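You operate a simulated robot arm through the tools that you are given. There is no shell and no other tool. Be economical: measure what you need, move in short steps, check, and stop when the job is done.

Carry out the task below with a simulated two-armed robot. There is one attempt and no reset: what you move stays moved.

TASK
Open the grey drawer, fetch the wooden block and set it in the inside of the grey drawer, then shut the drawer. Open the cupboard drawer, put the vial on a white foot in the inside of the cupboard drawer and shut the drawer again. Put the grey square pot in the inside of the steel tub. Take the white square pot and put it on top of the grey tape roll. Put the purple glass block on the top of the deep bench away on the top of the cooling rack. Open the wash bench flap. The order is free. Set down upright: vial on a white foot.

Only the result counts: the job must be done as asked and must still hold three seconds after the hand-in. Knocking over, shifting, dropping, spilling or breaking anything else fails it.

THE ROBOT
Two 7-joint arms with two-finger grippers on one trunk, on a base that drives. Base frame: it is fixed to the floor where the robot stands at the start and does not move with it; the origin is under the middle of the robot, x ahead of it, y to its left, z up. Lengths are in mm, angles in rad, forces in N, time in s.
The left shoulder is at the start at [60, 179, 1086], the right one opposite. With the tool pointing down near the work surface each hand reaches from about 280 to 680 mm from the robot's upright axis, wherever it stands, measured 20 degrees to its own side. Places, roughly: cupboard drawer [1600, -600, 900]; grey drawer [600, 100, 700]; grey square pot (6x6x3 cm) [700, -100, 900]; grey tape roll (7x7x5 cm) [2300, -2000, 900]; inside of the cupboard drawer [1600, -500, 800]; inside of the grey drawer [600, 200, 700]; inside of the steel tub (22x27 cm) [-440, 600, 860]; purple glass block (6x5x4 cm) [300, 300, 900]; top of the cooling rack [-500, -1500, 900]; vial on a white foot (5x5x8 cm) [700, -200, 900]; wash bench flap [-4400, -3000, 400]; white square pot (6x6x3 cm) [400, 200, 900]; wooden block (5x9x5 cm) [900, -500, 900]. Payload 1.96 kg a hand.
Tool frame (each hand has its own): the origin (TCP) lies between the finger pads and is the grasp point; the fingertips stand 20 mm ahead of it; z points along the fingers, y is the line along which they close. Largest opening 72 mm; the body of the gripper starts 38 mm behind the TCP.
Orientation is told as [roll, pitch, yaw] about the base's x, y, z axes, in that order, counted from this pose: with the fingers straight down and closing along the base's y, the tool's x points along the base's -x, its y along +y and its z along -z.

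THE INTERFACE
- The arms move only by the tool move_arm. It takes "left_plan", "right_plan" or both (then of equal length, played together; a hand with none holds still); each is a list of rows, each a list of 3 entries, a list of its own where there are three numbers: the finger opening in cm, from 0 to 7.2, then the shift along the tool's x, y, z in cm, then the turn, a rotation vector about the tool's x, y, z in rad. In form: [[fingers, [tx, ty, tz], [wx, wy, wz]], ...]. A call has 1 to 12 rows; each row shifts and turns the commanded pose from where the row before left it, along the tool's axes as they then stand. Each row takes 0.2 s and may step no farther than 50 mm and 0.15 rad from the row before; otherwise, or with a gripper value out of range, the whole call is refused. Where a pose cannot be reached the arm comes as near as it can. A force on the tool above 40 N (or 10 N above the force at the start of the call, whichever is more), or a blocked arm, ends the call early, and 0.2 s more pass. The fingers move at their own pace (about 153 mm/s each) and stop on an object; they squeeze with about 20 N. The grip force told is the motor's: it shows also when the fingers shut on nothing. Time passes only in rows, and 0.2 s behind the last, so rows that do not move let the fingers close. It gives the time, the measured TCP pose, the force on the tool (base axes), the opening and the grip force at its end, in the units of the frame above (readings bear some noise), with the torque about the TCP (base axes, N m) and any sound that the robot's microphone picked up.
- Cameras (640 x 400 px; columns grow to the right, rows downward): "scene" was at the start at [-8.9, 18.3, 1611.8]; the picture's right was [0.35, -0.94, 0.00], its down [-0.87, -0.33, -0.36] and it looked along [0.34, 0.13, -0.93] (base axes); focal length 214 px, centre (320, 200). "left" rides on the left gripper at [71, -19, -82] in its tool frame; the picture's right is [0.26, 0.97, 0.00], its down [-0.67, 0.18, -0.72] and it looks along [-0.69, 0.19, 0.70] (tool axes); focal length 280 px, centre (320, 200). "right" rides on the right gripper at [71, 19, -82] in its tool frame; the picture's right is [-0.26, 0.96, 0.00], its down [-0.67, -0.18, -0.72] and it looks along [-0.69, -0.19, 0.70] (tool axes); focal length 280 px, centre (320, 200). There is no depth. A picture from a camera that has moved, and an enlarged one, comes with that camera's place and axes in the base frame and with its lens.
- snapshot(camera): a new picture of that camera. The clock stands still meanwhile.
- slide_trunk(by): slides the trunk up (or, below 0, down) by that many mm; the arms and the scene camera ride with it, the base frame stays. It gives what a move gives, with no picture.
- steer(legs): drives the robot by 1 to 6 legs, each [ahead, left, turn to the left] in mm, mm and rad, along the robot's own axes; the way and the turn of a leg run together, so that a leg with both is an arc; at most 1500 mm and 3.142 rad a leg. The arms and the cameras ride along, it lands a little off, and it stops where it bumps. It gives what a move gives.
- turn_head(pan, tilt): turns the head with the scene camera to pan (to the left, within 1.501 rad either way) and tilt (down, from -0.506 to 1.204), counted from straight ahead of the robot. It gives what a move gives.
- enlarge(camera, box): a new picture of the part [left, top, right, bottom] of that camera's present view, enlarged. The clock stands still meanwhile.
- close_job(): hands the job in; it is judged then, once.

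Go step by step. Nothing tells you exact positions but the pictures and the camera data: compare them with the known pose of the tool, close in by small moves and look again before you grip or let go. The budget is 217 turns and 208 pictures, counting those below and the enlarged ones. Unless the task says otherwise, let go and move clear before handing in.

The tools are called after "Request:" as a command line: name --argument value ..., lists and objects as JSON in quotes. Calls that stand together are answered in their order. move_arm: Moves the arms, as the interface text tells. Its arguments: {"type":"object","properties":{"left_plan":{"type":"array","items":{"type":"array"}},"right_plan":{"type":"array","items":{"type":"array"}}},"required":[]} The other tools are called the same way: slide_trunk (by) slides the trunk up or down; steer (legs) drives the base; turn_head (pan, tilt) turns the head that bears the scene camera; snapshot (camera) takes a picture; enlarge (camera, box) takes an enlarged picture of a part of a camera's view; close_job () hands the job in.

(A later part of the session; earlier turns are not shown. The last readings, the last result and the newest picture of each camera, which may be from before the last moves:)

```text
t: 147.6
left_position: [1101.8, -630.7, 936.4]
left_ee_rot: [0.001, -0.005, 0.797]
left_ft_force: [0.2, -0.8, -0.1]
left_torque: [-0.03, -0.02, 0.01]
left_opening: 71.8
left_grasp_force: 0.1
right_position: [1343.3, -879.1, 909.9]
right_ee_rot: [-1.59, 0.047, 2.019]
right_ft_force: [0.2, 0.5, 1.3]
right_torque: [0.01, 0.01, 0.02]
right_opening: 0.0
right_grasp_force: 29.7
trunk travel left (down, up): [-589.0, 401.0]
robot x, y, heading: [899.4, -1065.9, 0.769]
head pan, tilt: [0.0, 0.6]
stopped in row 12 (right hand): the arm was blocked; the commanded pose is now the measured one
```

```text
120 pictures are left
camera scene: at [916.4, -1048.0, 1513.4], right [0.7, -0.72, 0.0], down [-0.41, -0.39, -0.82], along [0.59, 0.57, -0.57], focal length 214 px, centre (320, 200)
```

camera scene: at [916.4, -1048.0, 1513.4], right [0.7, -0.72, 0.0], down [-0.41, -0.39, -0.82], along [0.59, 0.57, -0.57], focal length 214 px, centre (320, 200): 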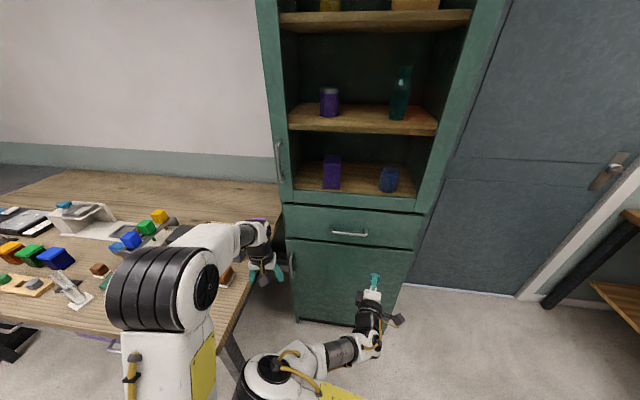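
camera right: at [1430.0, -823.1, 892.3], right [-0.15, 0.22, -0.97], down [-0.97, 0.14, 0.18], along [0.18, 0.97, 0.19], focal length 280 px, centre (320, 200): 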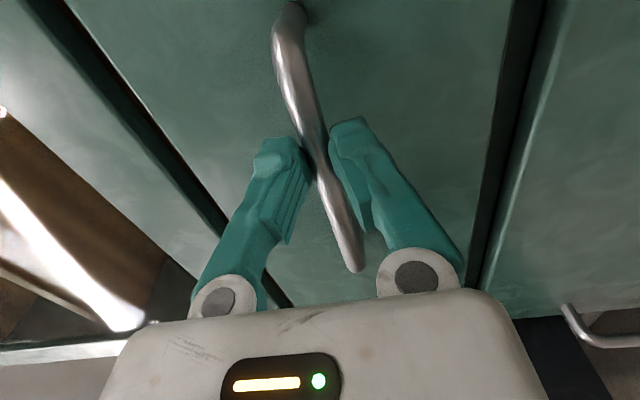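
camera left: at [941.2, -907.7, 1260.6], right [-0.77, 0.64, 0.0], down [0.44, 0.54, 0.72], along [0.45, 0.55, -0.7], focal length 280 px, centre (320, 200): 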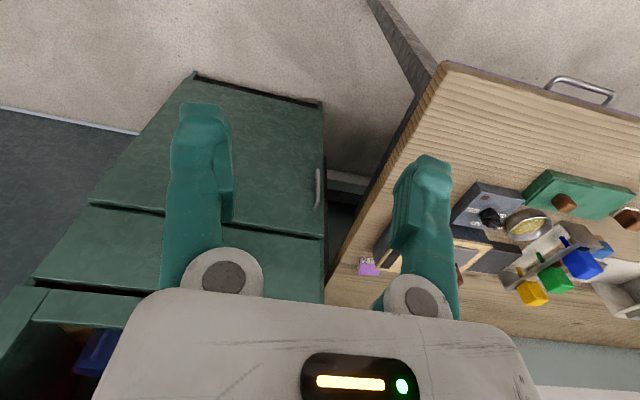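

The grip slid off as the wrist hit a limit; the drawer is still shut. I'll re-grip and pull by driving back instead.

Request:
move_arm --right_plan '[[7.2, [0, 0, 3], [0, -0.08, 0]], [7.2, [0, 0, 3], [0, -0.08, 0]], [7.2, [-2.4, 0, 2], [0, 0, -0.04]], [7.2, [-2.4, 0, 1], [0, 0, 0]], [7.2, [-2.4, 0, 0], [0, 0, 0]]]'

Request:
snapshot --camera "right"

Request:
enlarge --camera "scene" --box '[280, 180, 440, 280]'

```text
t: 148.8
left_position: [1104.4, -633.4, 935.7]
left_ee_rot: [0.0, -0.004, 0.788]
left_ft_force: [-0.7, -0.8, 0.5]
left_torque: [0.01, -0.03, -0.02]
left_opening: 71.8
left_grasp_force: 0.1
right_position: [1377.1, -773.3, 904.3]
right_ee_rot: [-1.582, 0.093, 2.181]
right_ft_force: [-0.3, -0.1, 0.1]
right_torque: [-0.02, 0.0, -0.02]
right_opening: 71.9
right_grasp_force: 0.0
trunk travel left (down, up): [-589.0, 401.0]
robot x, y, heading: [896.3, -1068.6, 0.766]
head pan, tilt: [0.0, 0.6]
```

```text
119 pictures are left
camera right: at [1351.7, -881.0, 890.3], right [-0.09, 0.15, -0.99], down [-0.98, 0.16, 0.11], along [0.17, 0.98, 0.13], focal length 280 px, centre (320, 200)
```

right: 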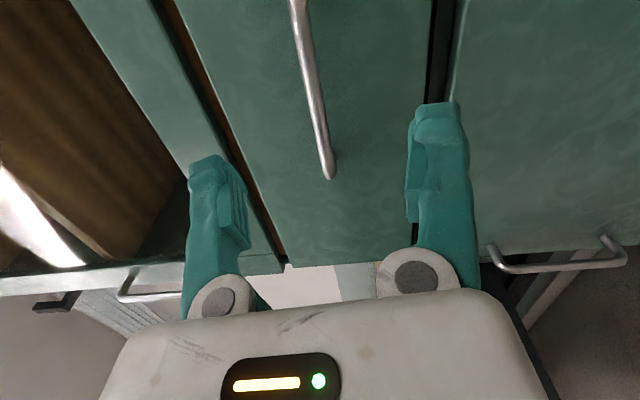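

```text
4.00 times, centred on (360, 230) of scene
camera zoom: at [915.9, -1048.0, 1513.5], right [0.7, -0.72, 0.0], down [-0.41, -0.39, -0.83], along [0.59, 0.57, -0.56], focal length 858 px, centre (160, 80)
```

zoom: 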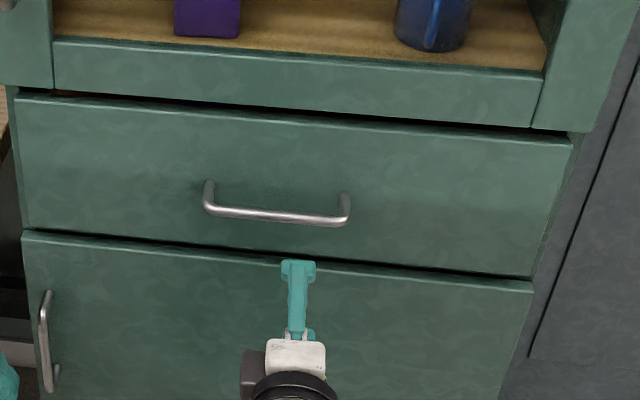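

Request:
move_arm --right_plan '[[7.2, [0, -0.9, 0], [0, 0, 0.09]], [7.2, [-0.6, 0, 3.5], [0, 0, 0]], [7.2, [-0.6, 0, 3.5], [0, 0, 0]], [7.2, [0, 0, 3.2], [0, 0, 0]], [0, [0, 0, 0], [0, 0, 0]], [0, [0, 0, 0], [0, 0, 0]], [0, [0, 0, 0], [0, 0, 0]]]'

Request:
snapshot --camera "right"

```text
t: 150.4
left_position: [1105.1, -632.0, 935.8]
left_ee_rot: [0.0, -0.003, 0.79]
left_ft_force: [0.0, -1.0, -0.3]
left_torque: [0.01, -0.02, 0.01]
left_opening: 71.9
left_grasp_force: 0.0
right_position: [1457.8, -705.5, 913.1]
right_ee_rot: [-1.576, 0.0, 2.179]
right_ft_force: [0.3, -2.4, -14.3]
right_torque: [-0.04, 0.18, -0.13]
right_opening: 10.5
right_grasp_force: 37.7
trunk travel left (down, up): [-589.0, 401.0]
robot x, y, heading: [897.9, -1063.5, 0.768]
head pan, tilt: [0.0, 0.6]
```

```text
117 pictures are left
camera right: at [1430.6, -811.9, 892.2], right [-0.14, 0.22, -0.97], down [-0.97, 0.14, 0.18], along [0.18, 0.97, 0.19], focal length 280 px, centre (320, 200)
```

right: 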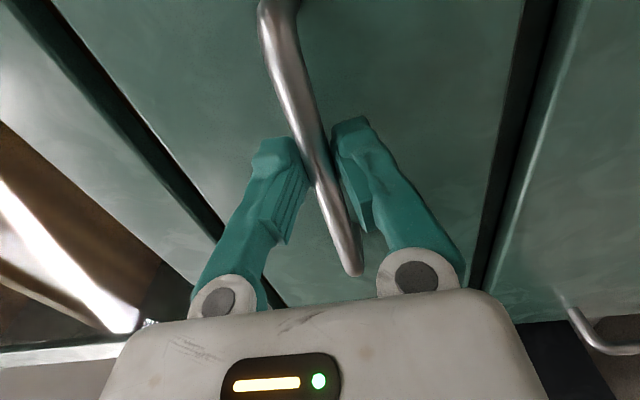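

Request:
steer --legs '[[-178, 29, 0]]'

Request:
snapshot --camera "scene"

```text
t: 151.9
left_position: [957.9, -739.3, 937.0]
left_ee_rot: [0.003, -0.003, 0.79]
left_ft_force: [0.4, -0.3, 0.5]
left_torque: [0.01, -0.03, 0.02]
left_opening: 72.1
left_grasp_force: 0.1
right_position: [1309.6, -812.9, 913.0]
right_ee_rot: [-1.575, -0.001, 2.176]
right_ft_force: [9.1, -11.8, -23.5]
right_torque: [0.0, 0.21, -0.68]
right_opening: 10.3
right_grasp_force: 38.4
trunk travel left (down, up): [-589.0, 401.0]
robot x, y, heading: [744.5, -1172.0, 0.768]
head pan, tilt: [0.0, 0.6]
```

```text
116 pictures are left
camera scene: at [771.3, -1154.5, 1513.3], right [0.7, -0.72, 0.0], down [-0.41, -0.39, -0.82], along [0.59, 0.57, -0.57], focal length 214 px, centre (320, 200)
```

scene: 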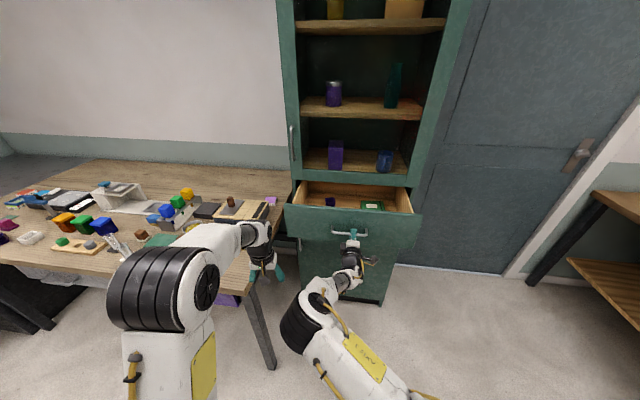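

Request:
enlarge --camera "scene" --box '[280, 150, 440, 250]'

Request:
move_arm --right_plan '[[3, [0, 0, 0], [0, 0, 0]], [6, [0, 0, 0], [0, 0, 0]], [7.2, [0, 0, -3], [0, 0, 0]], [7.2, [0, 0, -3], [0, 0, 0]]]'

```text
4.00 times, centred on (360, 200) of scene
camera zoom: at [771.3, -1154.5, 1513.3], right [0.7, -0.72, 0.0], down [-0.41, -0.39, -0.82], along [0.59, 0.57, -0.57], focal length 858 px, centre (160, 200)
```

zoom: 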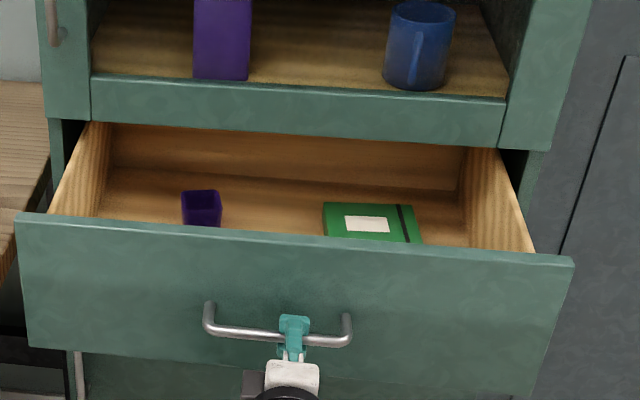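

```text
t: 152.9
left_position: [954.2, -738.8, 936.9]
left_ee_rot: [0.0, -0.004, 0.789]
left_ft_force: [0.7, -0.1, -0.5]
left_torque: [-0.03, 0.01, 0.01]
left_opening: 71.8
left_grasp_force: 0.0
right_position: [1258.0, -847.4, 913.8]
right_ee_rot: [-1.579, 0.002, 2.175]
right_ft_force: [0.0, -0.4, -0.3]
right_torque: [0.02, 0.0, -0.02]
right_opening: 71.9
right_grasp_force: 0.1
trunk travel left (down, up): [-589.0, 401.0]
robot x, y, heading: [744.0, -1170.0, 0.767]
head pan, tilt: [0.0, 0.6]
```

The drawer is open ~180 mm. Now restore the hand to pointing down and go for the white-foot vial.

Request:
slide_trunk --by 240

Request:
move_arm --right_plan '[[7.2, [0, 0, 0], [-0.0864, 0.0864, 0.0864]], [7.2, [0, 0, 0], [-0.0864, 0.0864, 0.0864]], [7.2, [0, 0, 0], [-0.0864, 0.0864, 0.0864]], [7.2, [0, 0, 0], [-0.0864, 0.0864, 0.0864]], [7.2, [0, 0, 0], [-0.0864, 0.0864, 0.0864]], [7.2, [0, 0, 0], [-0.0864, 0.0864, 0.0864]], [7.2, [0, 0, 0], [-0.0864, 0.0864, 0.0864]]]'

Request:
move_arm --right_plan '[[7.2, [0, 0, 0], [-0.0864, 0.0864, 0.0864]], [7.2, [0, 0, 0], [-0.0864, 0.0864, 0.0864]], [7.2, [0, 0, 0], [-0.0864, 0.0864, 0.0864]], [7.2, [0, 0, 0], [-0.0864, 0.0864, 0.0864]], [7.2, [0, 0, 0], [-0.0864, 0.0864, 0.0864]], [7.2, [0, 0, 0], [-0.0864, 0.0864, 0.0864]], [7.2, [0, 0, 0], [-0.0864, 0.0864, 0.0864]], [7.2, [0, 0, 0], [0, 0, -0.15]]]'

Request:
turn_head --pan 0 --tilt 0.8

Request:
steer --legs '[[-100, 0, -0.158], [0, 960, 0]]'

Request:
enlarge --camera "scene" --box '[240, 140, 440, 265]'

Request:
snapshot --camera "right"

```text
t: 155.4
left_position: [955.9, -738.9, 1175.6]
left_ee_rot: [-0.001, -0.003, 0.787]
left_ft_force: [-1.0, 0.4, 0.0]
left_torque: [0.01, 0.02, -0.01]
left_opening: 72.1
left_grasp_force: 0.1
right_position: [1258.4, -848.4, 1153.5]
right_ee_rot: [-1.577, 0.0, 2.177]
right_ft_force: [-0.6, 0.3, 0.4]
right_torque: [0.03, -0.06, -0.01]
right_opening: 72.3
right_grasp_force: 0.0
trunk travel left (down, up): [-829.0, 161.0]
robot x, y, heading: [748.4, -1169.6, 0.77]
head pan, tilt: [0.0, 0.6]
```

```text
t: 157.0
left_position: [954.8, -737.4, 1175.9]
left_ee_rot: [0.0, -0.003, 0.788]
left_ft_force: [-0.3, 0.7, 0.3]
left_torque: [0.01, -0.05, -0.02]
left_opening: 72.1
left_grasp_force: 0.1
right_position: [1259.2, -848.2, 1153.8]
right_ee_rot: [-0.793, -0.344, 1.392]
right_ft_force: [0.8, -0.9, -1.1]
right_torque: [-0.02, -0.01, -0.04]
right_opening: 71.9
right_grasp_force: 0.1
trunk travel left (down, up): [-829.0, 161.0]
robot x, y, heading: [749.9, -1173.1, 0.769]
head pan, tilt: [0.0, 0.6]
```

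```text
t: 158.8
left_position: [955.1, -738.3, 1175.6]
left_ee_rot: [0.002, -0.005, 0.788]
left_ft_force: [0.1, -0.5, -0.5]
left_torque: [-0.03, -0.01, 0.02]
left_opening: 72.0
left_grasp_force: 0.1
right_position: [1258.3, -847.8, 1155.2]
right_ee_rot: [-0.001, -0.008, 0.756]
right_ft_force: [-0.6, 0.7, -0.4]
right_torque: [-0.04, 0.02, 0.0]
right_opening: 72.1
right_grasp_force: 0.1
trunk travel left (down, up): [-829.0, 161.0]
robot x, y, heading: [746.9, -1172.6, 0.771]
head pan, tilt: [0.0, 0.6]
```

```text
t: 159.5
left_position: [954.6, -737.5, 1177.7]
left_ee_rot: [0.0, -0.004, 0.79]
left_ft_force: [-0.6, 0.0, 0.3]
left_torque: [0.0, 0.01, 0.02]
left_opening: 72.0
left_grasp_force: 0.1
right_position: [1259.0, -847.7, 1154.3]
right_ee_rot: [-0.001, -0.007, 0.754]
right_ft_force: [-0.4, -0.8, 0.1]
right_torque: [-0.01, 0.01, -0.02]
right_opening: 71.9
right_grasp_force: 0.0
trunk travel left (down, up): [-829.0, 161.0]
robot x, y, heading: [749.0, -1172.2, 0.769]
head pan, tilt: [0.0, 0.799]
```

```text
t: 165.2
left_position: [398.0, -62.6, 1177.5]
left_ee_rot: [0.001, -0.003, 0.631]
left_ft_force: [0.3, 0.1, 0.0]
left_torque: [0.04, 0.04, 0.0]
left_opening: 72.0
left_grasp_force: 0.1
right_position: [680.8, -219.4, 1153.5]
right_ee_rot: [0.0, -0.006, 0.597]
right_ft_force: [0.6, 0.4, 1.0]
right_torque: [0.0, -0.02, 0.03]
right_opening: 72.3
right_grasp_force: 0.0
trunk travel left (down, up): [-829.0, 161.0]
robot x, y, heading: [122.9, -459.4, 0.615]
head pan, tilt: [0.0, 0.799]
```

```text
3.20 times, centred on (340, 202) of scene
camera zoom: at [141.0, -447.6, 1736.6], right [0.57, -0.82, 0.0], down [-0.59, -0.41, -0.7], along [0.57, 0.4, -0.72], focal length 686 px, centre (256, 192)
```

zoom: 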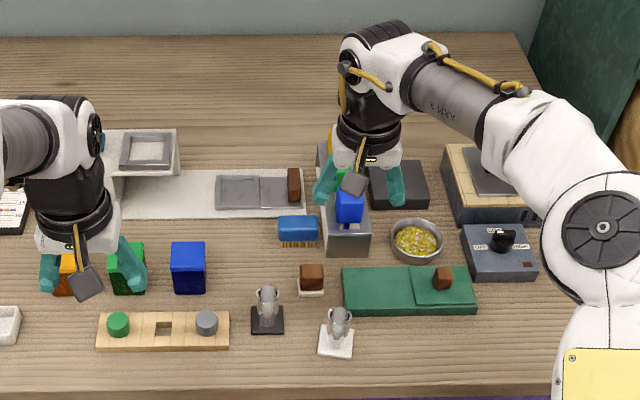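

```text
113 pictures are left
camera right: at [609.9, -244.3, 1234.8], right [-0.32, 0.95, 0.0], down [0.66, 0.23, 0.72], along [0.68, 0.23, -0.69], focal length 280 px, centre (320, 200)
```

right: 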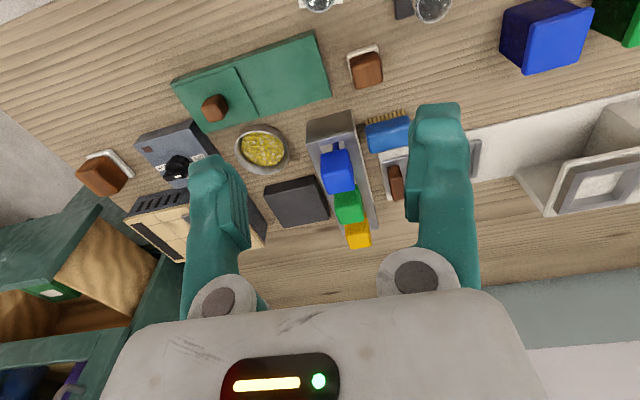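

Vial at about [655,-231]. Move above it.

Request:
move_arm --right_plan '[[7.2, [2.8, 0.5, 0], [0, 0, 0]], [7.2, [0, 0, 4.5], [0, 0, 0]], [7.2, [0, 0, 4.5], [0, 0, 0]], [7.2, [0, 0, 4.5], [0, 0, 0]], [7.2, [0, 0, 2], [0, 0, 0]]]'

Request:
snapshot --camera "right"

Request:
enlarge --camera "scene" --box '[300, 190, 420, 265]'

```text
t: 166.4
left_position: [398.6, -62.2, 1176.5]
left_ee_rot: [0.001, -0.004, 0.631]
left_ft_force: [0.0, -0.2, -0.7]
left_torque: [-0.01, -0.02, 0.01]
left_opening: 72.1
left_grasp_force: 0.1
right_position: [655.6, -229.5, 998.5]
right_ee_rot: [-0.002, -0.006, 0.595]
right_ft_force: [0.7, -0.3, 0.2]
right_torque: [0.0, -0.03, 0.01]
right_opening: 72.0
right_grasp_force: 0.1
trunk travel left (down, up): [-829.0, 161.0]
robot x, y, heading: [124.3, -458.3, 0.616]
head pan, tilt: [0.0, 0.799]
```

```text
112 pictures are left
camera right: at [585.4, -254.9, 1079.5], right [-0.32, 0.95, 0.0], down [0.66, 0.23, 0.72], along [0.68, 0.23, -0.69], focal length 280 px, centre (320, 200)
```

right: 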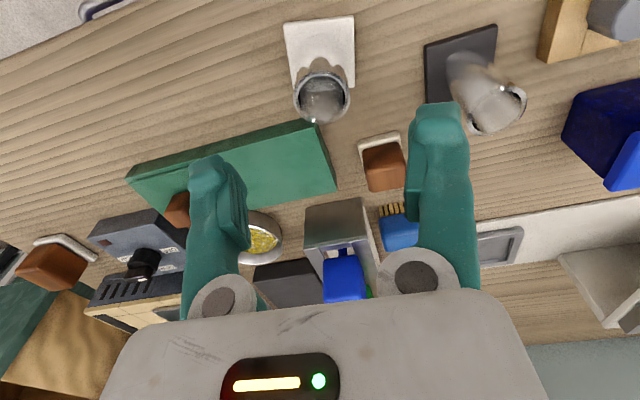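

```text
5.33 times, centred on (360, 228) of scene
camera zoom: at [141.5, -446.9, 1736.6], right [0.57, -0.82, 0.0], down [-0.59, -0.41, -0.7], along [0.57, 0.4, -0.72], focal length 1144 px, centre (107, 53)
```

zoom: 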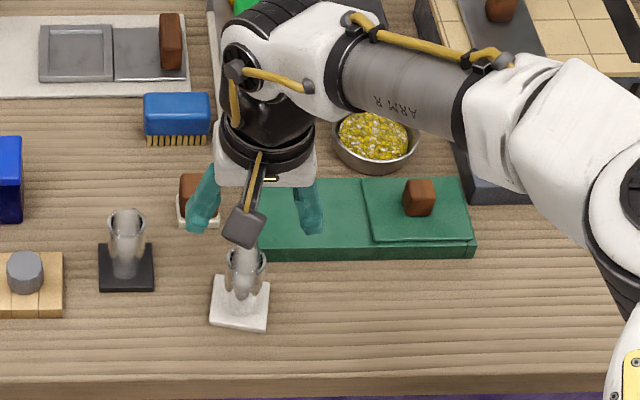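

Perfectly centred over the vial. Descend and grip the tube.

Request:
move_arm --right_plan '[[7.2, [0, 0, 4], [0, 0, 0]], [7.2, [0, 0, 4], [0, 0, 0]], [7.2, [0, 0, 2], [0, 0, 0]], [2.5, [0, 0, 0], [0, 0, 0]], [0, [0, 0, 0], [0, 0, 0]], [0, [0, 0, 0], [0, 0, 0]]]'

Request:
snapshot --camera "right"

```text
t: 167.8
left_position: [398.4, -62.3, 1176.1]
left_ee_rot: [0.0, -0.004, 0.63]
left_ft_force: [-0.3, 0.1, -0.9]
left_torque: [-0.01, 0.02, -0.01]
left_opening: 72.0
left_grasp_force: 0.0
right_position: [655.6, -228.3, 898.2]
right_ee_rot: [-0.001, -0.007, 0.597]
right_ft_force: [0.1, -0.6, 0.1]
right_torque: [-0.05, 0.03, 0.0]
right_opening: 30.6
right_grasp_force: 20.1
trunk travel left (down, up): [-829.0, 161.0]
robot x, y, heading: [126.2, -459.7, 0.614]
head pan, tilt: [0.0, 0.799]
```

```text
110 pictures are left
camera right: at [585.5, -253.7, 979.0], right [-0.33, 0.95, 0.0], down [0.66, 0.23, 0.72], along [0.68, 0.23, -0.69], focal length 280 px, centre (320, 200)
```

right: 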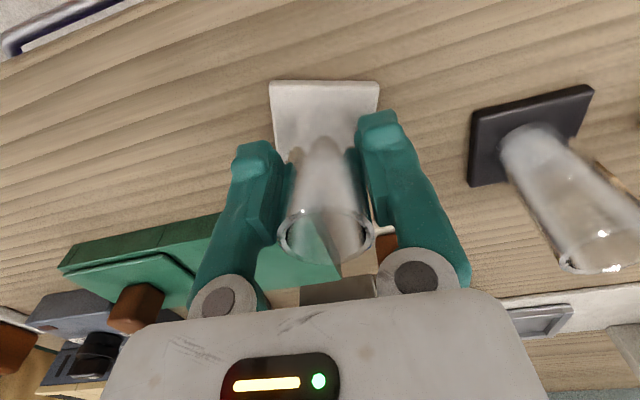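

Vial held. Lift and carry it to the cupboard drawer.

Request:
move_arm --right_plan '[[0, [0, 0, -3], [0, 0, 0]], [0, [0, 0, -4], [0, 0, 0]], [0, [0, 0, -4], [0, 0, 0]], [0, [0, 0, -4], [0, 0, 0]]]'

Request:
slide_trunk --by 100

Request:
steer --legs '[[0, -940, 0], [250, 0, 0.155]]'

Request:
snapshot --camera "scene"

Request:
snapshot --camera "right"

```text
t: 168.8
left_position: [397.6, -62.9, 1177.0]
left_ee_rot: [0.0, -0.006, 0.629]
left_ft_force: [-0.9, -0.3, -0.9]
left_torque: [0.0, 0.01, -0.02]
left_opening: 71.8
left_grasp_force: 0.1
right_position: [654.3, -230.4, 1049.9]
right_ee_rot: [-0.003, -0.006, 0.594]
right_ft_force: [-1.5, -0.6, 0.1]
right_torque: [0.03, 0.01, -0.02]
right_opening: 30.8
right_grasp_force: 20.3
trunk travel left (down, up): [-829.0, 161.0]
robot x, y, heading: [125.6, -461.4, 0.611]
head pan, tilt: [0.0, 0.799]
```

```text
t: 170.2
left_position: [398.5, -62.3, 1276.8]
left_ee_rot: [0.001, -0.003, 0.63]
left_ft_force: [-0.6, 0.7, 0.6]
left_torque: [0.01, 0.02, -0.01]
left_opening: 72.1
left_grasp_force: 0.1
right_position: [655.0, -229.9, 1148.3]
right_ee_rot: [-0.002, -0.007, 0.595]
right_ft_force: [-0.6, 0.2, -0.3]
right_torque: [-0.01, 0.01, 0.01]
right_opening: 30.7
right_grasp_force: 20.0
trunk travel left (down, up): [-929.0, 61.0]
robot x, y, heading: [125.1, -456.4, 0.608]
head pan, tilt: [0.0, 0.799]
```

```text
t: 176.5
left_position: [1071.6, -647.4, 1277.3]
left_ee_rot: [0.0, -0.005, 0.769]
left_ft_force: [-0.3, 0.4, 0.2]
left_torque: [0.01, -0.02, 0.01]
left_opening: 72.3
left_grasp_force: 0.0
right_position: [1350.5, -776.7, 1149.6]
right_ee_rot: [-0.003, -0.008, 0.735]
right_ft_force: [-0.1, -0.3, -0.8]
right_torque: [0.04, 0.0, -0.03]
right_opening: 30.6
right_grasp_force: 20.1
trunk travel left (down, up): [-929.0, 61.0]
robot x, y, heading: [856.4, -1076.3, 0.75]
head pan, tilt: [0.0, 0.799]
```

```text
109 pictures are left
camera scene: at [871.0, -1065.3, 1836.6], right [0.68, -0.73, 0.0], down [-0.52, -0.49, -0.7], along [0.51, 0.48, -0.72], focal length 214 px, centre (320, 200)
```

scene: 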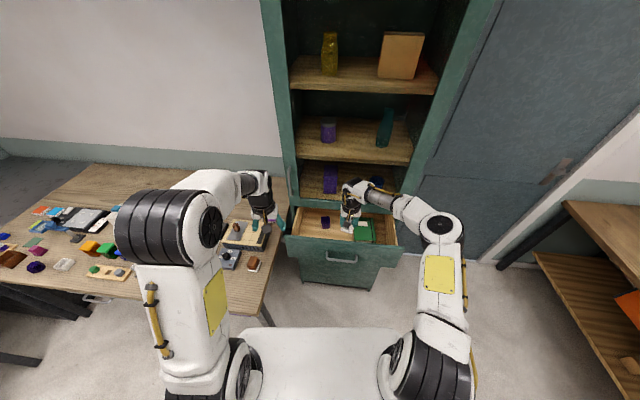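

```text
108 pictures are left
camera right: at [1284.4, -812.3, 1229.4], right [-0.45, 0.89, 0.0], down [0.62, 0.31, 0.72], along [0.64, 0.33, -0.69], focal length 280 px, centre (320, 200)
```

right: 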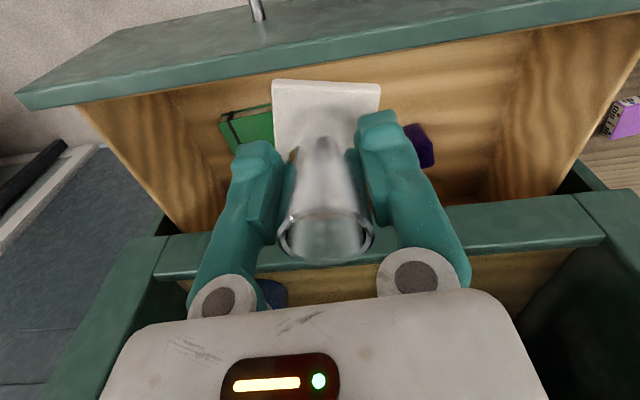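

Request:
enlarge --camera "scene" --box '[270, 180, 430, 280]'

Request:
enlarge --camera "right" --box '[80, 0, 640, 350]'

```text
4.00 times, centred on (350, 230) of scene
camera zoom: at [871.0, -1065.3, 1836.6], right [0.68, -0.73, 0.0], down [-0.52, -0.49, -0.7], along [0.51, 0.48, -0.72], focal length 858 px, centre (200, 80)
```

zoom: 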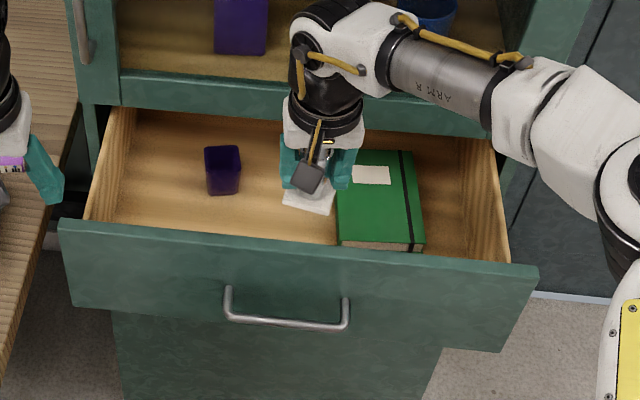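

```text
1.14 times, centred on (360, 175) of right
camera zoom: at [1284.4, -812.3, 1229.4], right [-0.45, 0.89, 0.0], down [0.62, 0.31, 0.72], along [0.64, 0.33, -0.69], focal length 320 px, centre (274, 229)
```

zoom: 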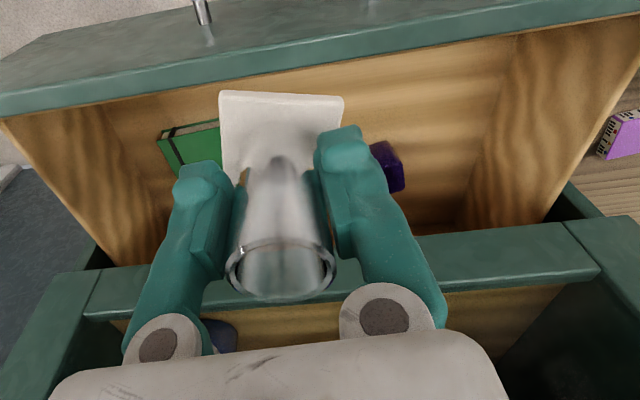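

The floor between the cube and the notebook is free. I'll drive 83 mm closer and turn the gripper 90° so its camera clears the tall front panel.

Request:
steer --legs '[[83, 2, 0]]'

Request:
move_arm --right_plan '[[0, [0, 0, 0], [0, 0, -0.14]], [0, [0, 0, 0], [0, 0, -0.14]], [0, [0, 0, 0], [0, 0, -0.14]], [0, [0, 0, 0], [0, 0, -0.14]], [0, [0, 0, 0], [0, 0, -0.14]], [0, [0, 0, 0], [0, 0, -0.14]], [0, [0, 0, 0], [0, 0, -0.14]], [0, [0, 0, 0], [0, 0, -0.14]], [0, [0, 0, 0], [0, 0, -0.14]], [0, [0, 0, 0], [0, 0, -0.14]]]'

Request:
snapshot --camera "right"

Request:
enlarge --camera "scene" --box '[250, 180, 410, 280]'

```text
t: 177.6
left_position: [1129.5, -592.7, 1278.6]
left_ee_rot: [-0.001, -0.008, 0.77]
left_ft_force: [-0.5, -1.0, 0.4]
left_torque: [0.04, -0.05, -0.01]
left_opening: 71.8
left_grasp_force: 0.0
right_position: [1407.4, -723.1, 1150.7]
right_ee_rot: [-0.001, -0.01, 0.737]
right_ft_force: [-0.4, -1.0, -0.5]
right_torque: [0.0, -0.01, -0.04]
right_opening: 30.6
right_grasp_force: 19.9
trunk travel left (down, up): [-929.0, 61.0]
robot x, y, heading: [919.7, -1019.8, 0.752]
head pan, tilt: [0.0, 0.799]
```

```text
t: 179.8
left_position: [1133.1, -588.5, 1275.4]
left_ee_rot: [0.0, -0.003, 0.771]
left_ft_force: [1.2, 0.3, 0.7]
left_torque: [0.01, 0.02, -0.03]
left_opening: 71.8
left_grasp_force: 0.1
right_position: [1343.4, -769.2, 1127.0]
right_ee_rot: [0.005, 0.017, 1.578]
right_ft_force: [0.0, 0.4, -1.3]
right_torque: [0.0, 0.05, 0.01]
right_opening: 30.3
right_grasp_force: 20.1
right hand out of reach, approached as far as the arm can: row 5, 6, 7, 8, 9, 10
trunk travel left (down, up): [-929.0, 61.0]
robot x, y, heading: [919.6, -1020.0, 0.753]
head pan, tilt: [0.0, 0.799]
```

```text
105 pictures are left
camera right: at [1324.7, -839.6, 1208.9], right [-0.97, 0.25, 0.0], down [0.18, 0.69, 0.7], along [0.18, 0.68, -0.71], focal length 280 px, centre (320, 200)
```

right: 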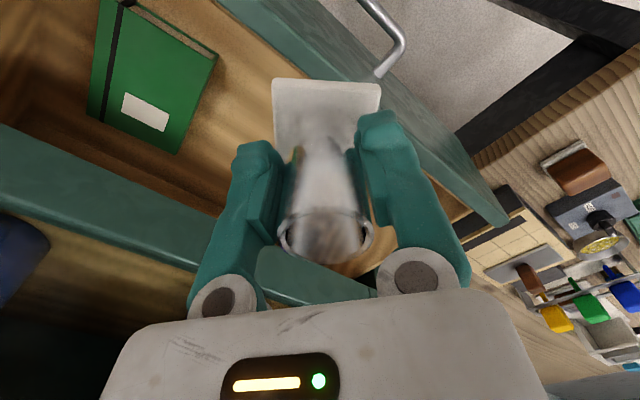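

```text
4.00 times, centred on (330, 230) of scene
camera zoom: at [932.1, -1006.0, 1836.6], right [0.68, -0.73, 0.0], down [-0.52, -0.49, -0.7], along [0.51, 0.48, -0.72], focal length 858 px, centre (280, 80)
```

zoom: 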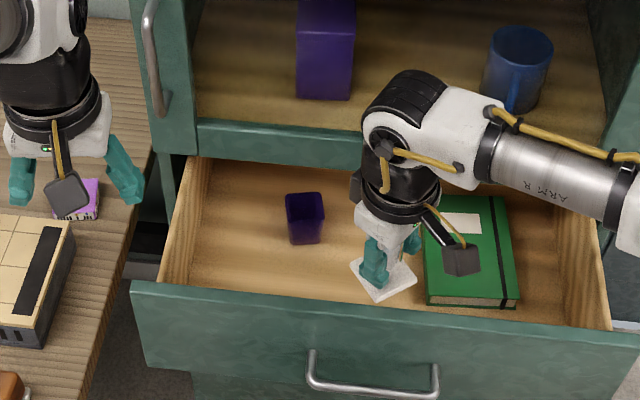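

The arm ran out of reach; I'll bring the hand closer to the robot and then drive the difference.

Request:
move_arm --right_plan '[[0, [0, 4, 0], [0, 0, 0]], [0, [0, 4, 0], [0, 0, 0]], [0, [0, 0, 0], [0, 0, 0]]]'

```text
t: 180.6
left_position: [1133.3, -590.4, 1277.1]
left_ee_rot: [0.0, -0.003, 0.769]
left_ft_force: [0.3, -0.1, -0.3]
left_torque: [0.0, -0.03, -0.01]
left_opening: 72.0
left_grasp_force: 0.1
right_position: [1265.0, -770.6, 1125.1]
right_ee_rot: [0.007, 0.018, 1.578]
right_ft_force: [-0.6, 0.1, -0.9]
right_torque: [0.01, 0.0, 0.0]
right_opening: 30.4
right_grasp_force: 20.3
trunk travel left (down, up): [-929.0, 61.0]
robot x, y, heading: [916.3, -1020.3, 0.75]
head pan, tilt: [0.0, 0.799]
```

Request:
move_arm --right_plan '[[0, [0, 0, 0], [0, 0, -0.14]], [0, [0, 0, 0], [0, 0, -0.14]], [0, [0, 0, 0], [0, 0, -0.14]], [0, [0, 0, 0], [0, 0, -0.14]]]'

Request:
snapshot --camera "scene"

```text
t: 181.6
left_position: [1132.3, -589.4, 1276.0]
left_ee_rot: [-0.002, -0.004, 0.768]
left_ft_force: [-0.2, 0.1, 0.8]
left_torque: [0.01, 0.01, 0.01]
left_opening: 72.0
left_grasp_force: 0.0
right_position: [1263.0, -769.1, 1126.0]
right_ee_rot: [0.007, 0.016, 1.789]
right_ft_force: [-0.3, 0.1, -1.6]
right_torque: [-0.03, 0.0, -0.01]
right_opening: 30.5
right_grasp_force: 20.5
right hand out of reach, approached as far as the arm can: row 2, 3, 4
trunk travel left (down, up): [-929.0, 61.0]
robot x, y, heading: [917.5, -1017.1, 0.755]
head pan, tilt: [0.0, 0.799]
```

```text
103 pictures are left
camera scene: at [930.6, -1005.9, 1836.6], right [0.68, -0.73, 0.0], down [-0.52, -0.49, -0.7], along [0.51, 0.48, -0.72], focal length 214 px, centre (320, 200)
```

scene: 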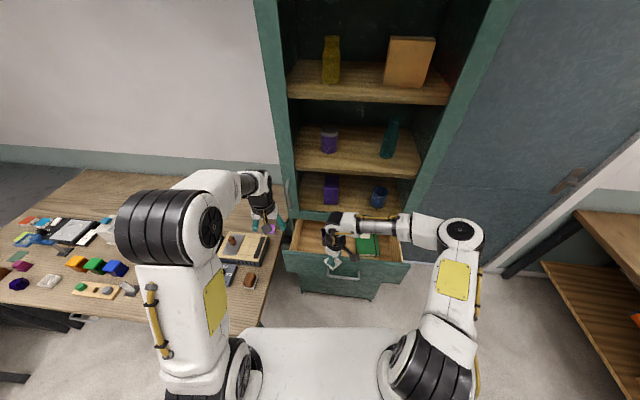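

The wrist yaw (~70° off) is sufficient for clearance. Drive closer, lower a little and move over the free spot.

Request:
steer --legs '[[73, -54, 0]]'

Request:
move_arm --right_plan '[[0, [0, 0, 2], [0, 0, 0]], [0, [-1.3, -3.15, 0], [0, 0, 0]], [0, [-1.3, -3.15, 0], [0, 0, 0]]]'

Request:
snapshot --camera "right"

Request:
enlarge --camera "scene" --box '[250, 200, 410, 300]'

```text
t: 182.7
left_position: [1218.8, -579.6, 1277.6]
left_ee_rot: [-0.001, -0.005, 0.769]
left_ft_force: [-0.9, 0.2, 0.0]
left_torque: [0.04, -0.05, -0.01]
left_opening: 72.0
left_grasp_force: 0.0
right_position: [1352.2, -758.5, 1126.2]
right_ee_rot: [0.007, 0.017, 1.787]
right_ft_force: [0.1, 0.0, -1.3]
right_torque: [-0.01, 0.0, -0.03]
right_opening: 30.4
right_grasp_force: 20.0
trunk travel left (down, up): [-929.0, 61.0]
robot x, y, heading: [1005.5, -1006.9, 0.75]
head pan, tilt: [0.0, 0.799]
```

```text
t: 183.5
left_position: [1224.5, -578.7, 1277.1]
left_ee_rot: [0.002, -0.004, 0.77]
left_ft_force: [0.1, -0.2, 0.3]
left_torque: [0.02, 0.01, -0.01]
left_opening: 72.0
left_grasp_force: 0.1
right_position: [1365.2, -752.6, 1106.7]
right_ee_rot: [0.01, 0.015, 1.788]
right_ft_force: [0.4, 0.8, -0.5]
right_torque: [0.01, 0.02, 0.0]
right_opening: 30.3
right_grasp_force: 20.6
right hand out of reach, approached as far as the arm can: row 2, 3
trunk travel left (down, up): [-929.0, 61.0]
robot x, y, heading: [1005.2, -1004.9, 0.754]
head pan, tilt: [0.0, 0.799]
```

```text
102 pictures are left
camera right: at [1362.0, -825.4, 1187.6], right [-1.0, 0.05, 0.01], down [0.04, 0.71, 0.7], along [0.03, 0.7, -0.71], focal length 280 px, centre (320, 200)
```

right: 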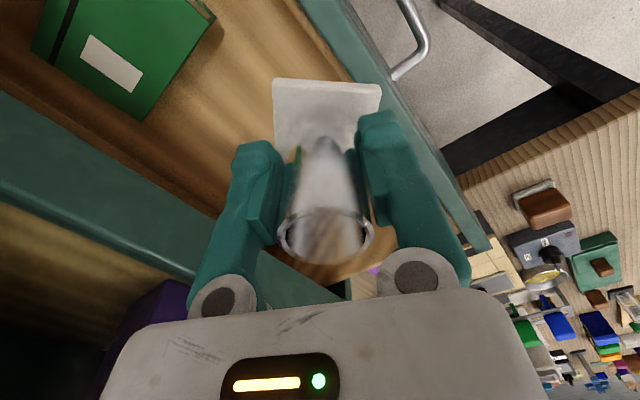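

```text
4.00 times, centred on (330, 250) of scene
camera zoom: at [1024.1, -995.3, 1836.5], right [0.68, -0.73, 0.0], down [-0.53, -0.49, -0.7], along [0.51, 0.48, -0.72], focal length 858 px, centre (280, 0)
```

zoom: 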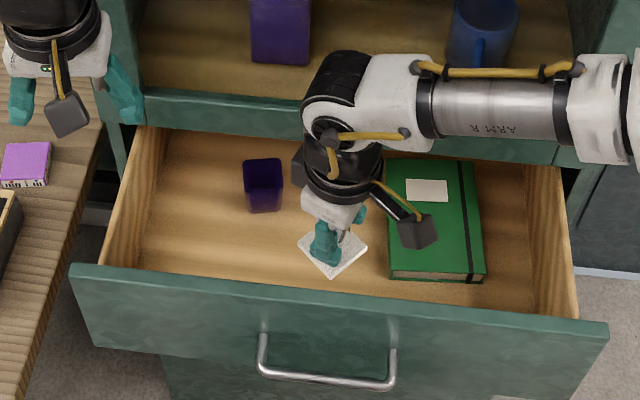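

Request:
steer --legs '[[54, -8, 0]]'

Request:
enlarge --camera "scene" --box '[250, 210, 410, 310]'

Request:
snapshot --camera "right"

```text
t: 184.4
left_position: [1261.2, -551.8, 1279.6]
left_ee_rot: [-0.001, -0.009, 0.769]
left_ft_force: [-0.1, -0.5, 0.2]
left_torque: [-0.02, -0.05, -0.01]
left_opening: 71.7
left_grasp_force: 0.1
right_position: [1403.4, -723.6, 1108.8]
right_ee_rot: [0.005, 0.014, 1.788]
right_ft_force: [-0.6, -0.7, 0.4]
right_torque: [0.02, -0.04, 0.0]
right_opening: 30.6
right_grasp_force: 19.5
trunk travel left (down, up): [-929.0, 61.0]
robot x, y, heading: [1056.0, -978.6, 0.751]
head pan, tilt: [0.0, 0.799]
```

```text
4.00 times, centred on (330, 260) of scene
camera zoom: at [1057.2, -970.1, 1836.7], right [0.68, -0.73, 0.0], down [-0.52, -0.49, -0.7], along [0.51, 0.48, -0.71], focal length 858 px, centre (280, -40)
```

zoom: 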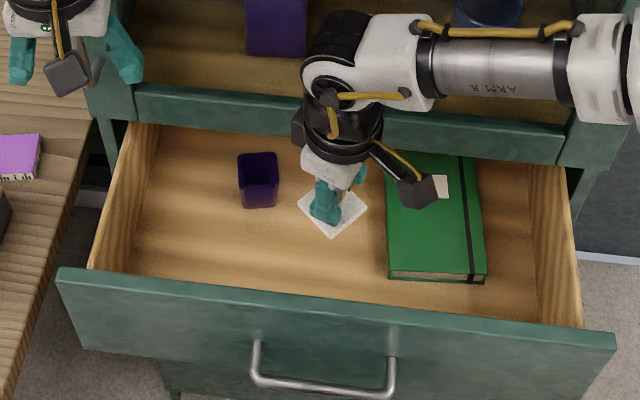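

```text
99 pictures are left
camera right: at [1399.1, -797.5, 1190.8], right [-1.0, 0.05, 0.0], down [0.03, 0.71, 0.71], along [0.03, 0.7, -0.71], focal length 280 px, centre (320, 200)
```

right: 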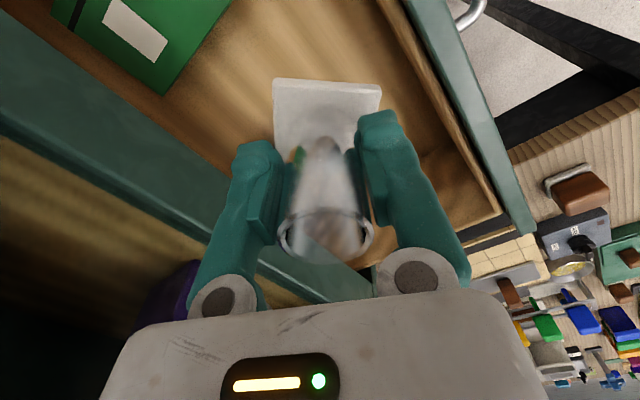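

Over the free spot. Lower gradually.

Request:
move_arm --right_plan '[[0, [0, 0, 2.5], [0, 0, 0]], [0, [0, 0, 2.5], [0, 0, 0]], [0, [0, 0, 2.5], [0, 0, 0]], [0, [0, 0, 2.5], [0, 0, 0]]]'

Request:
enlarge --camera "scene" --box '[250, 210, 410, 310]'

Request:
snapshot --camera "right"

```text
t: 185.4
left_position: [1267.5, -546.8, 1275.7]
left_ee_rot: [0.0, -0.005, 0.771]
left_ft_force: [1.1, -0.4, -0.2]
left_torque: [0.0, 0.01, -0.01]
left_opening: 72.0
left_grasp_force: 0.0
right_position: [1407.6, -722.7, 1005.3]
right_ee_rot: [0.009, 0.017, 1.789]
right_ft_force: [0.5, 0.0, -0.7]
right_torque: [0.0, -0.01, -0.01]
right_opening: 30.5
right_grasp_force: 19.8
trunk travel left (down, up): [-929.0, 61.0]
robot x, y, heading: [1051.0, -976.9, 0.753]
head pan, tilt: [0.0, 0.799]
```

```text
4.00 times, centred on (330, 260) of scene
camera zoom: at [1066.5, -963.6, 1836.6], right [0.68, -0.73, 0.0], down [-0.52, -0.49, -0.7], along [0.51, 0.48, -0.72], focal length 858 px, centre (280, -40)
```

zoom: 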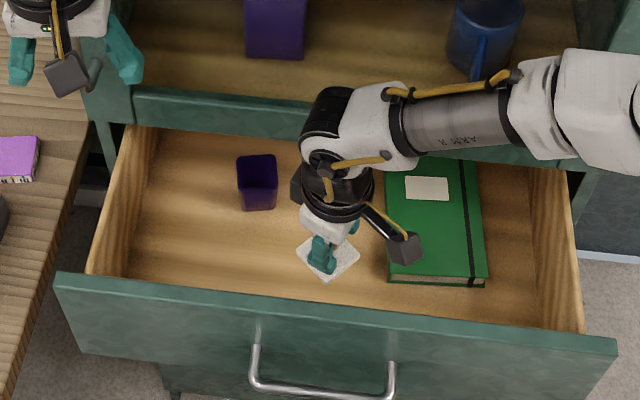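

```text
97 pictures are left
camera right: at [1404.4, -794.2, 1087.1], right [-1.0, 0.05, 0.0], down [0.04, 0.71, 0.7], along [0.03, 0.7, -0.71], focal length 280 px, centre (320, 200)
```

right: 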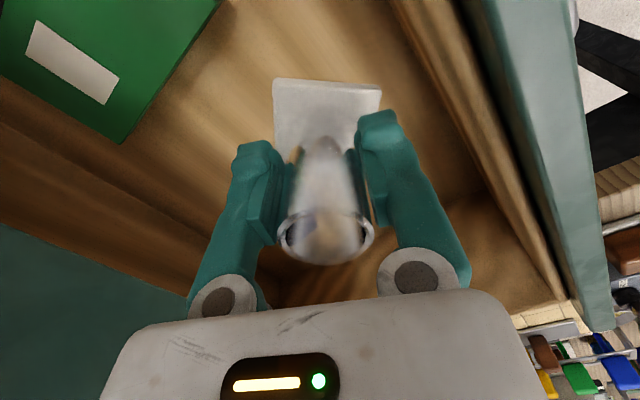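

Request:
move_arm --right_plan '[[0, [-0.57, -1.39, 1], [0, 0, 0]], [0, [0, 0, 2], [0, 0, 0]], [0, [0, 0, 1.5], [0, 0, 0]], [0, [0, 0, 1], [0, 0, 0]]]'

Request:
enlarge --camera "scene" --box '[250, 210, 410, 310]'

Request:
snapshot --camera "right"

```text
t: 186.4
left_position: [1267.2, -547.2, 1276.8]
left_ee_rot: [0.0, -0.004, 0.77]
left_ft_force: [0.0, -0.4, 0.5]
left_torque: [0.0, -0.03, -0.01]
left_opening: 71.9
left_grasp_force: 0.0
right_position: [1414.1, -717.6, 1000.7]
right_ee_rot: [0.007, 0.015, 1.784]
right_ft_force: [-0.2, -0.5, -0.8]
right_torque: [0.0, 0.0, -0.01]
right_opening: 30.3
right_grasp_force: 20.2
right hand out of reach, approached as far as the arm can: row 1, 2, 3, 4
trunk travel left (down, up): [-929.0, 61.0]
robot x, y, heading: [1051.0, -978.3, 0.748]
head pan, tilt: [0.0, 0.799]
```

```text
4.00 times, centred on (330, 260) of scene
camera zoom: at [1067.1, -963.5, 1836.6], right [0.68, -0.73, 0.0], down [-0.52, -0.49, -0.7], along [0.51, 0.48, -0.72], focal length 858 px, centre (280, -40)
```

zoom: 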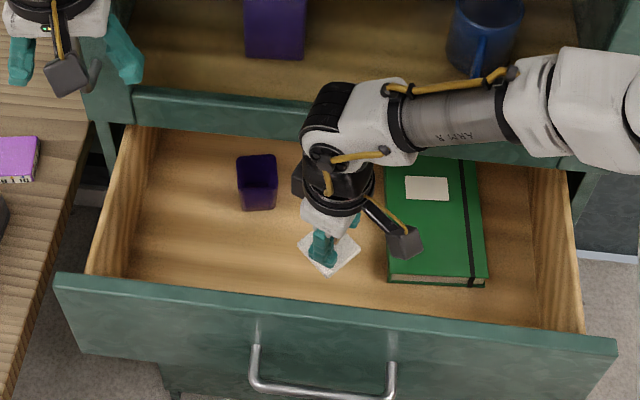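

```text
95 pictures are left
camera right: at [1411.4, -789.5, 1082.7], right [-1.0, 0.05, 0.0], down [0.04, 0.71, 0.7], along [0.04, 0.7, -0.71], focal length 280 px, centre (320, 200)
```

right: 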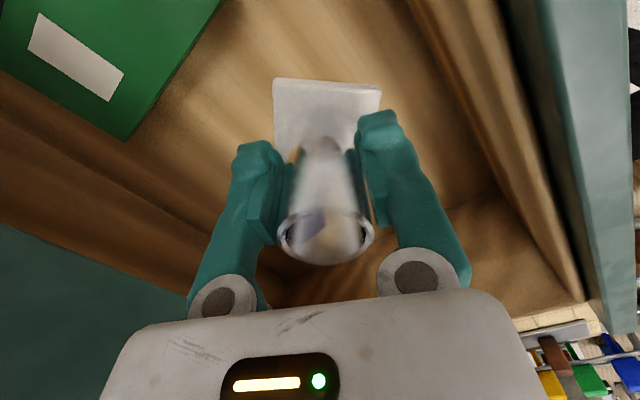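

Lower with the trunk instead, in small steps.

Request:
slide_trunk --by -50

Request:
snapshot --camera "right"

Request:
enlarge --camera "scene" --box '[250, 210, 410, 310]'

```text
t: 187.4
left_position: [1267.0, -547.7, 1226.2]
left_ee_rot: [0.0, -0.002, 0.771]
left_ft_force: [-0.5, -0.7, 0.3]
left_torque: [0.02, 0.02, 0.01]
left_opening: 71.8
left_grasp_force: 0.0
right_position: [1415.2, -716.4, 949.9]
right_ee_rot: [0.006, 0.014, 1.782]
right_ft_force: [0.8, 0.2, -0.8]
right_torque: [0.02, 0.01, -0.03]
right_opening: 30.6
right_grasp_force: 20.4
trunk travel left (down, up): [-879.0, 111.0]
robot x, y, heading: [1053.7, -974.5, 0.751]
head pan, tilt: [0.0, 0.799]
```

```text
94 pictures are left
camera right: at [1410.8, -790.0, 1033.1], right [-1.0, 0.05, 0.0], down [0.04, 0.71, 0.7], along [0.04, 0.7, -0.71], focal length 280 px, centre (320, 200)
```

right: 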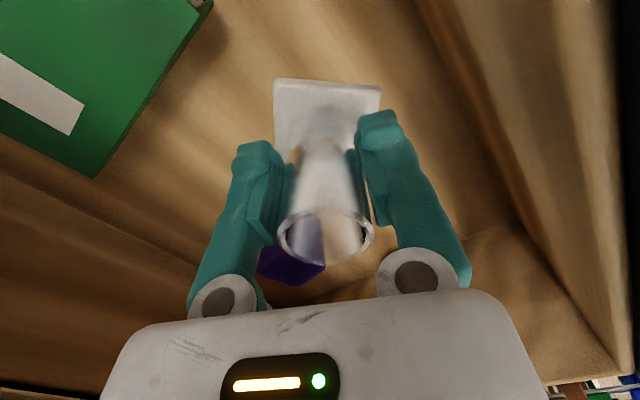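

```text
4.00 times, centred on (330, 260) of scene
camera zoom: at [1066.0, -964.4, 1786.6], right [0.68, -0.73, 0.0], down [-0.52, -0.49, -0.7], along [0.51, 0.48, -0.72], focal length 858 px, centre (280, -40)
```

zoom: 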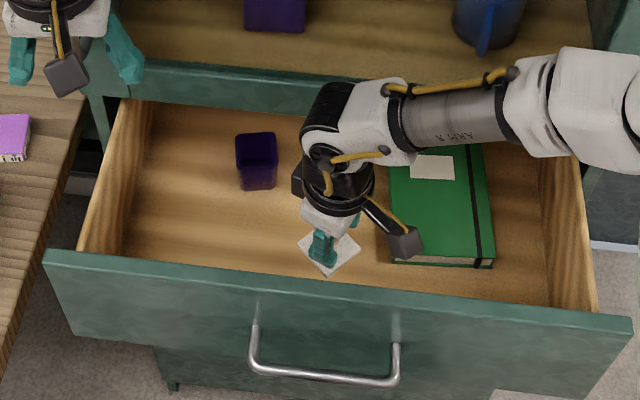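

To have force-sensed descent, raise the arm 10 cm, drop the trunk 10 cm, then lower the arm gently.

Request:
move_arm --right_plan '[[0, [0, 0, -2.5], [0, 0, 0]], [0, [0, 0, -2.5], [0, 0, 0]], [0, [0, 0, -2.5], [0, 0, 0]], [0, [0, 0, -2.5], [0, 0, 0]]]'

Request:
slide_trunk --by -105

Request:
move_arm --right_plan '[[0, [0, 0, 0.6], [0, 0, 0]], [0, [0, 0, 0.6], [0, 0, 0]], [0, [0, 0, 0.6], [0, 0, 0]], [0, [0, 0, 0.6], [0, 0, 0]], [0, [0, 0, 0.6], [0, 0, 0]]]'

Request:
snapshot --camera "right"

```text
t: 188.4
left_position: [1268.2, -547.1, 1226.5]
left_ee_rot: [0.0, -0.004, 0.771]
left_ft_force: [0.0, 0.2, -0.3]
left_torque: [-0.02, -0.02, 0.0]
left_opening: 72.2
left_grasp_force: 0.0
right_position: [1415.7, -716.0, 1051.3]
right_ee_rot: [0.004, 0.014, 1.783]
right_ft_force: [-0.3, -0.4, -0.1]
right_torque: [0.0, -0.02, 0.02]
right_opening: 30.5
right_grasp_force: 19.9
trunk travel left (down, up): [-879.0, 111.0]
robot x, y, heading: [1052.3, -976.9, 0.754]
head pan, tilt: [0.0, 0.799]
```

```text
t: 189.7
left_position: [1266.9, -546.3, 1120.9]
left_ee_rot: [0.0, -0.004, 0.771]
left_ft_force: [0.6, 0.0, 0.0]
left_torque: [-0.01, 0.01, -0.01]
left_opening: 72.0
left_grasp_force: 0.1
right_position: [1414.5, -716.1, 946.5]
right_ee_rot: [0.003, 0.015, 1.782]
right_ft_force: [-0.9, 0.4, -0.1]
right_torque: [-0.05, 0.07, 0.0]
right_opening: 30.6
right_grasp_force: 19.7
trunk travel left (down, up): [-774.0, 216.0]
robot x, y, heading: [1050.5, -979.1, 0.753]
head pan, tilt: [0.0, 0.799]
```

```text
t: 190.9
left_position: [1267.4, -547.4, 1121.7]
left_ee_rot: [0.003, -0.003, 0.772]
left_ft_force: [-0.1, 0.3, -0.6]
left_torque: [-0.02, 0.02, -0.01]
left_opening: 71.7
left_grasp_force: 0.0
right_position: [1416.6, -716.7, 914.7]
right_ee_rot: [0.004, 0.014, 1.78]
right_ft_force: [0.3, 0.1, -0.9]
right_torque: [0.03, -0.03, -0.02]
right_opening: 30.4
right_grasp_force: 19.8
trunk travel left (down, up): [-774.0, 216.0]
robot x, y, heading: [1048.8, -977.1, 0.751]
head pan, tilt: [0.0, 0.799]
```

```text
92 pictures are left
camera right: at [1411.1, -789.5, 997.6], right [-1.0, 0.05, 0.0], down [0.04, 0.71, 0.71], along [0.04, 0.7, -0.71], focal length 280 px, centre (320, 200)
```

right: 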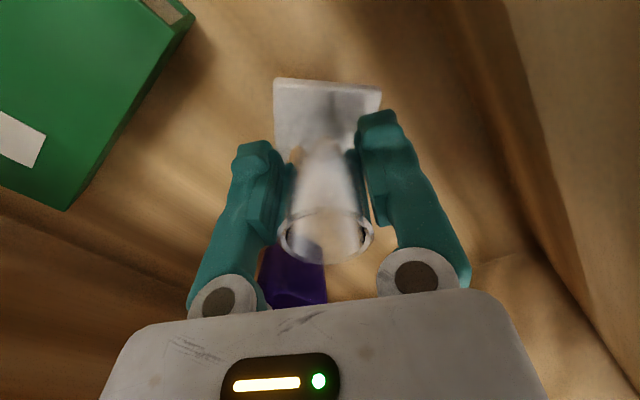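

Request:
move_arm --right_plan '[[0, [0, 0, 0.6], [0, 0, 0]], [0, [0, 0, 0.6], [0, 0, 0]], [0, [0, 0, 0.6], [0, 0, 0]], [0, [0, 0, 0.6], [0, 0, 0]], [0, [0, 0, 0.6], [0, 0, 0]], [0, [0, 0, 0.6], [0, 0, 0]], [0, [0, 0, 0.6], [0, 0, 0]]]'

Request:
snapshot --camera "right"

Request:
enlarge --camera "scene" --box '[250, 210, 410, 310]'

```text
t: 192.5
left_position: [1265.7, -548.8, 1123.1]
left_ee_rot: [0.0, -0.004, 0.769]
left_ft_force: [-0.1, 1.4, -0.6]
left_torque: [0.0, 0.01, 0.01]
left_opening: 71.8
left_grasp_force: 0.1
right_position: [1414.9, -716.9, 874.4]
right_ee_rot: [0.001, 0.012, 1.782]
right_ft_force: [0.6, 1.1, 13.4]
right_torque: [0.0, -0.03, -0.01]
right_opening: 30.5
right_grasp_force: 19.6
trunk travel left (down, up): [-774.0, 216.0]
robot x, y, heading: [1055.4, -975.0, 0.75]
head pan, tilt: [0.0, 0.799]
```

```text
91 pictures are left
camera right: at [1409.3, -790.7, 955.8], right [-1.0, 0.05, 0.0], down [0.04, 0.71, 0.71], along [0.04, 0.71, -0.71], focal length 280 px, centre (320, 200)
```

right: 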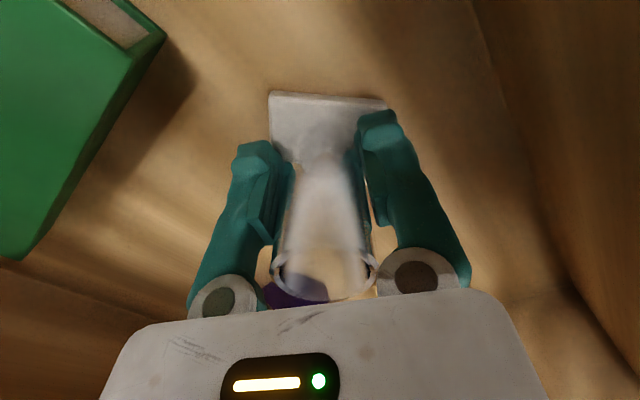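

```text
4.00 times, centred on (330, 260) of scene
camera zoom: at [1064.9, -965.0, 1681.6], right [0.68, -0.73, 0.0], down [-0.52, -0.49, -0.7], along [0.51, 0.48, -0.72], focal length 858 px, centre (280, -40)
```

zoom: 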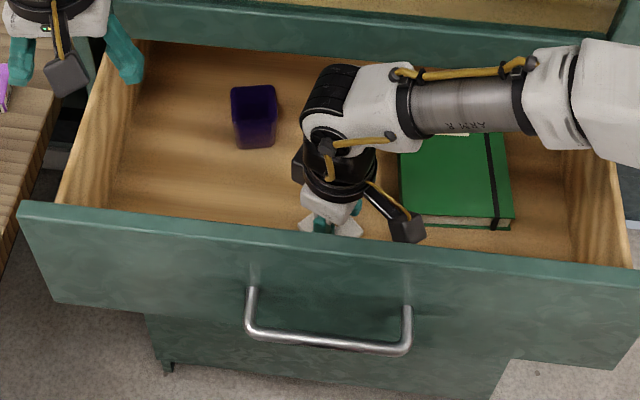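

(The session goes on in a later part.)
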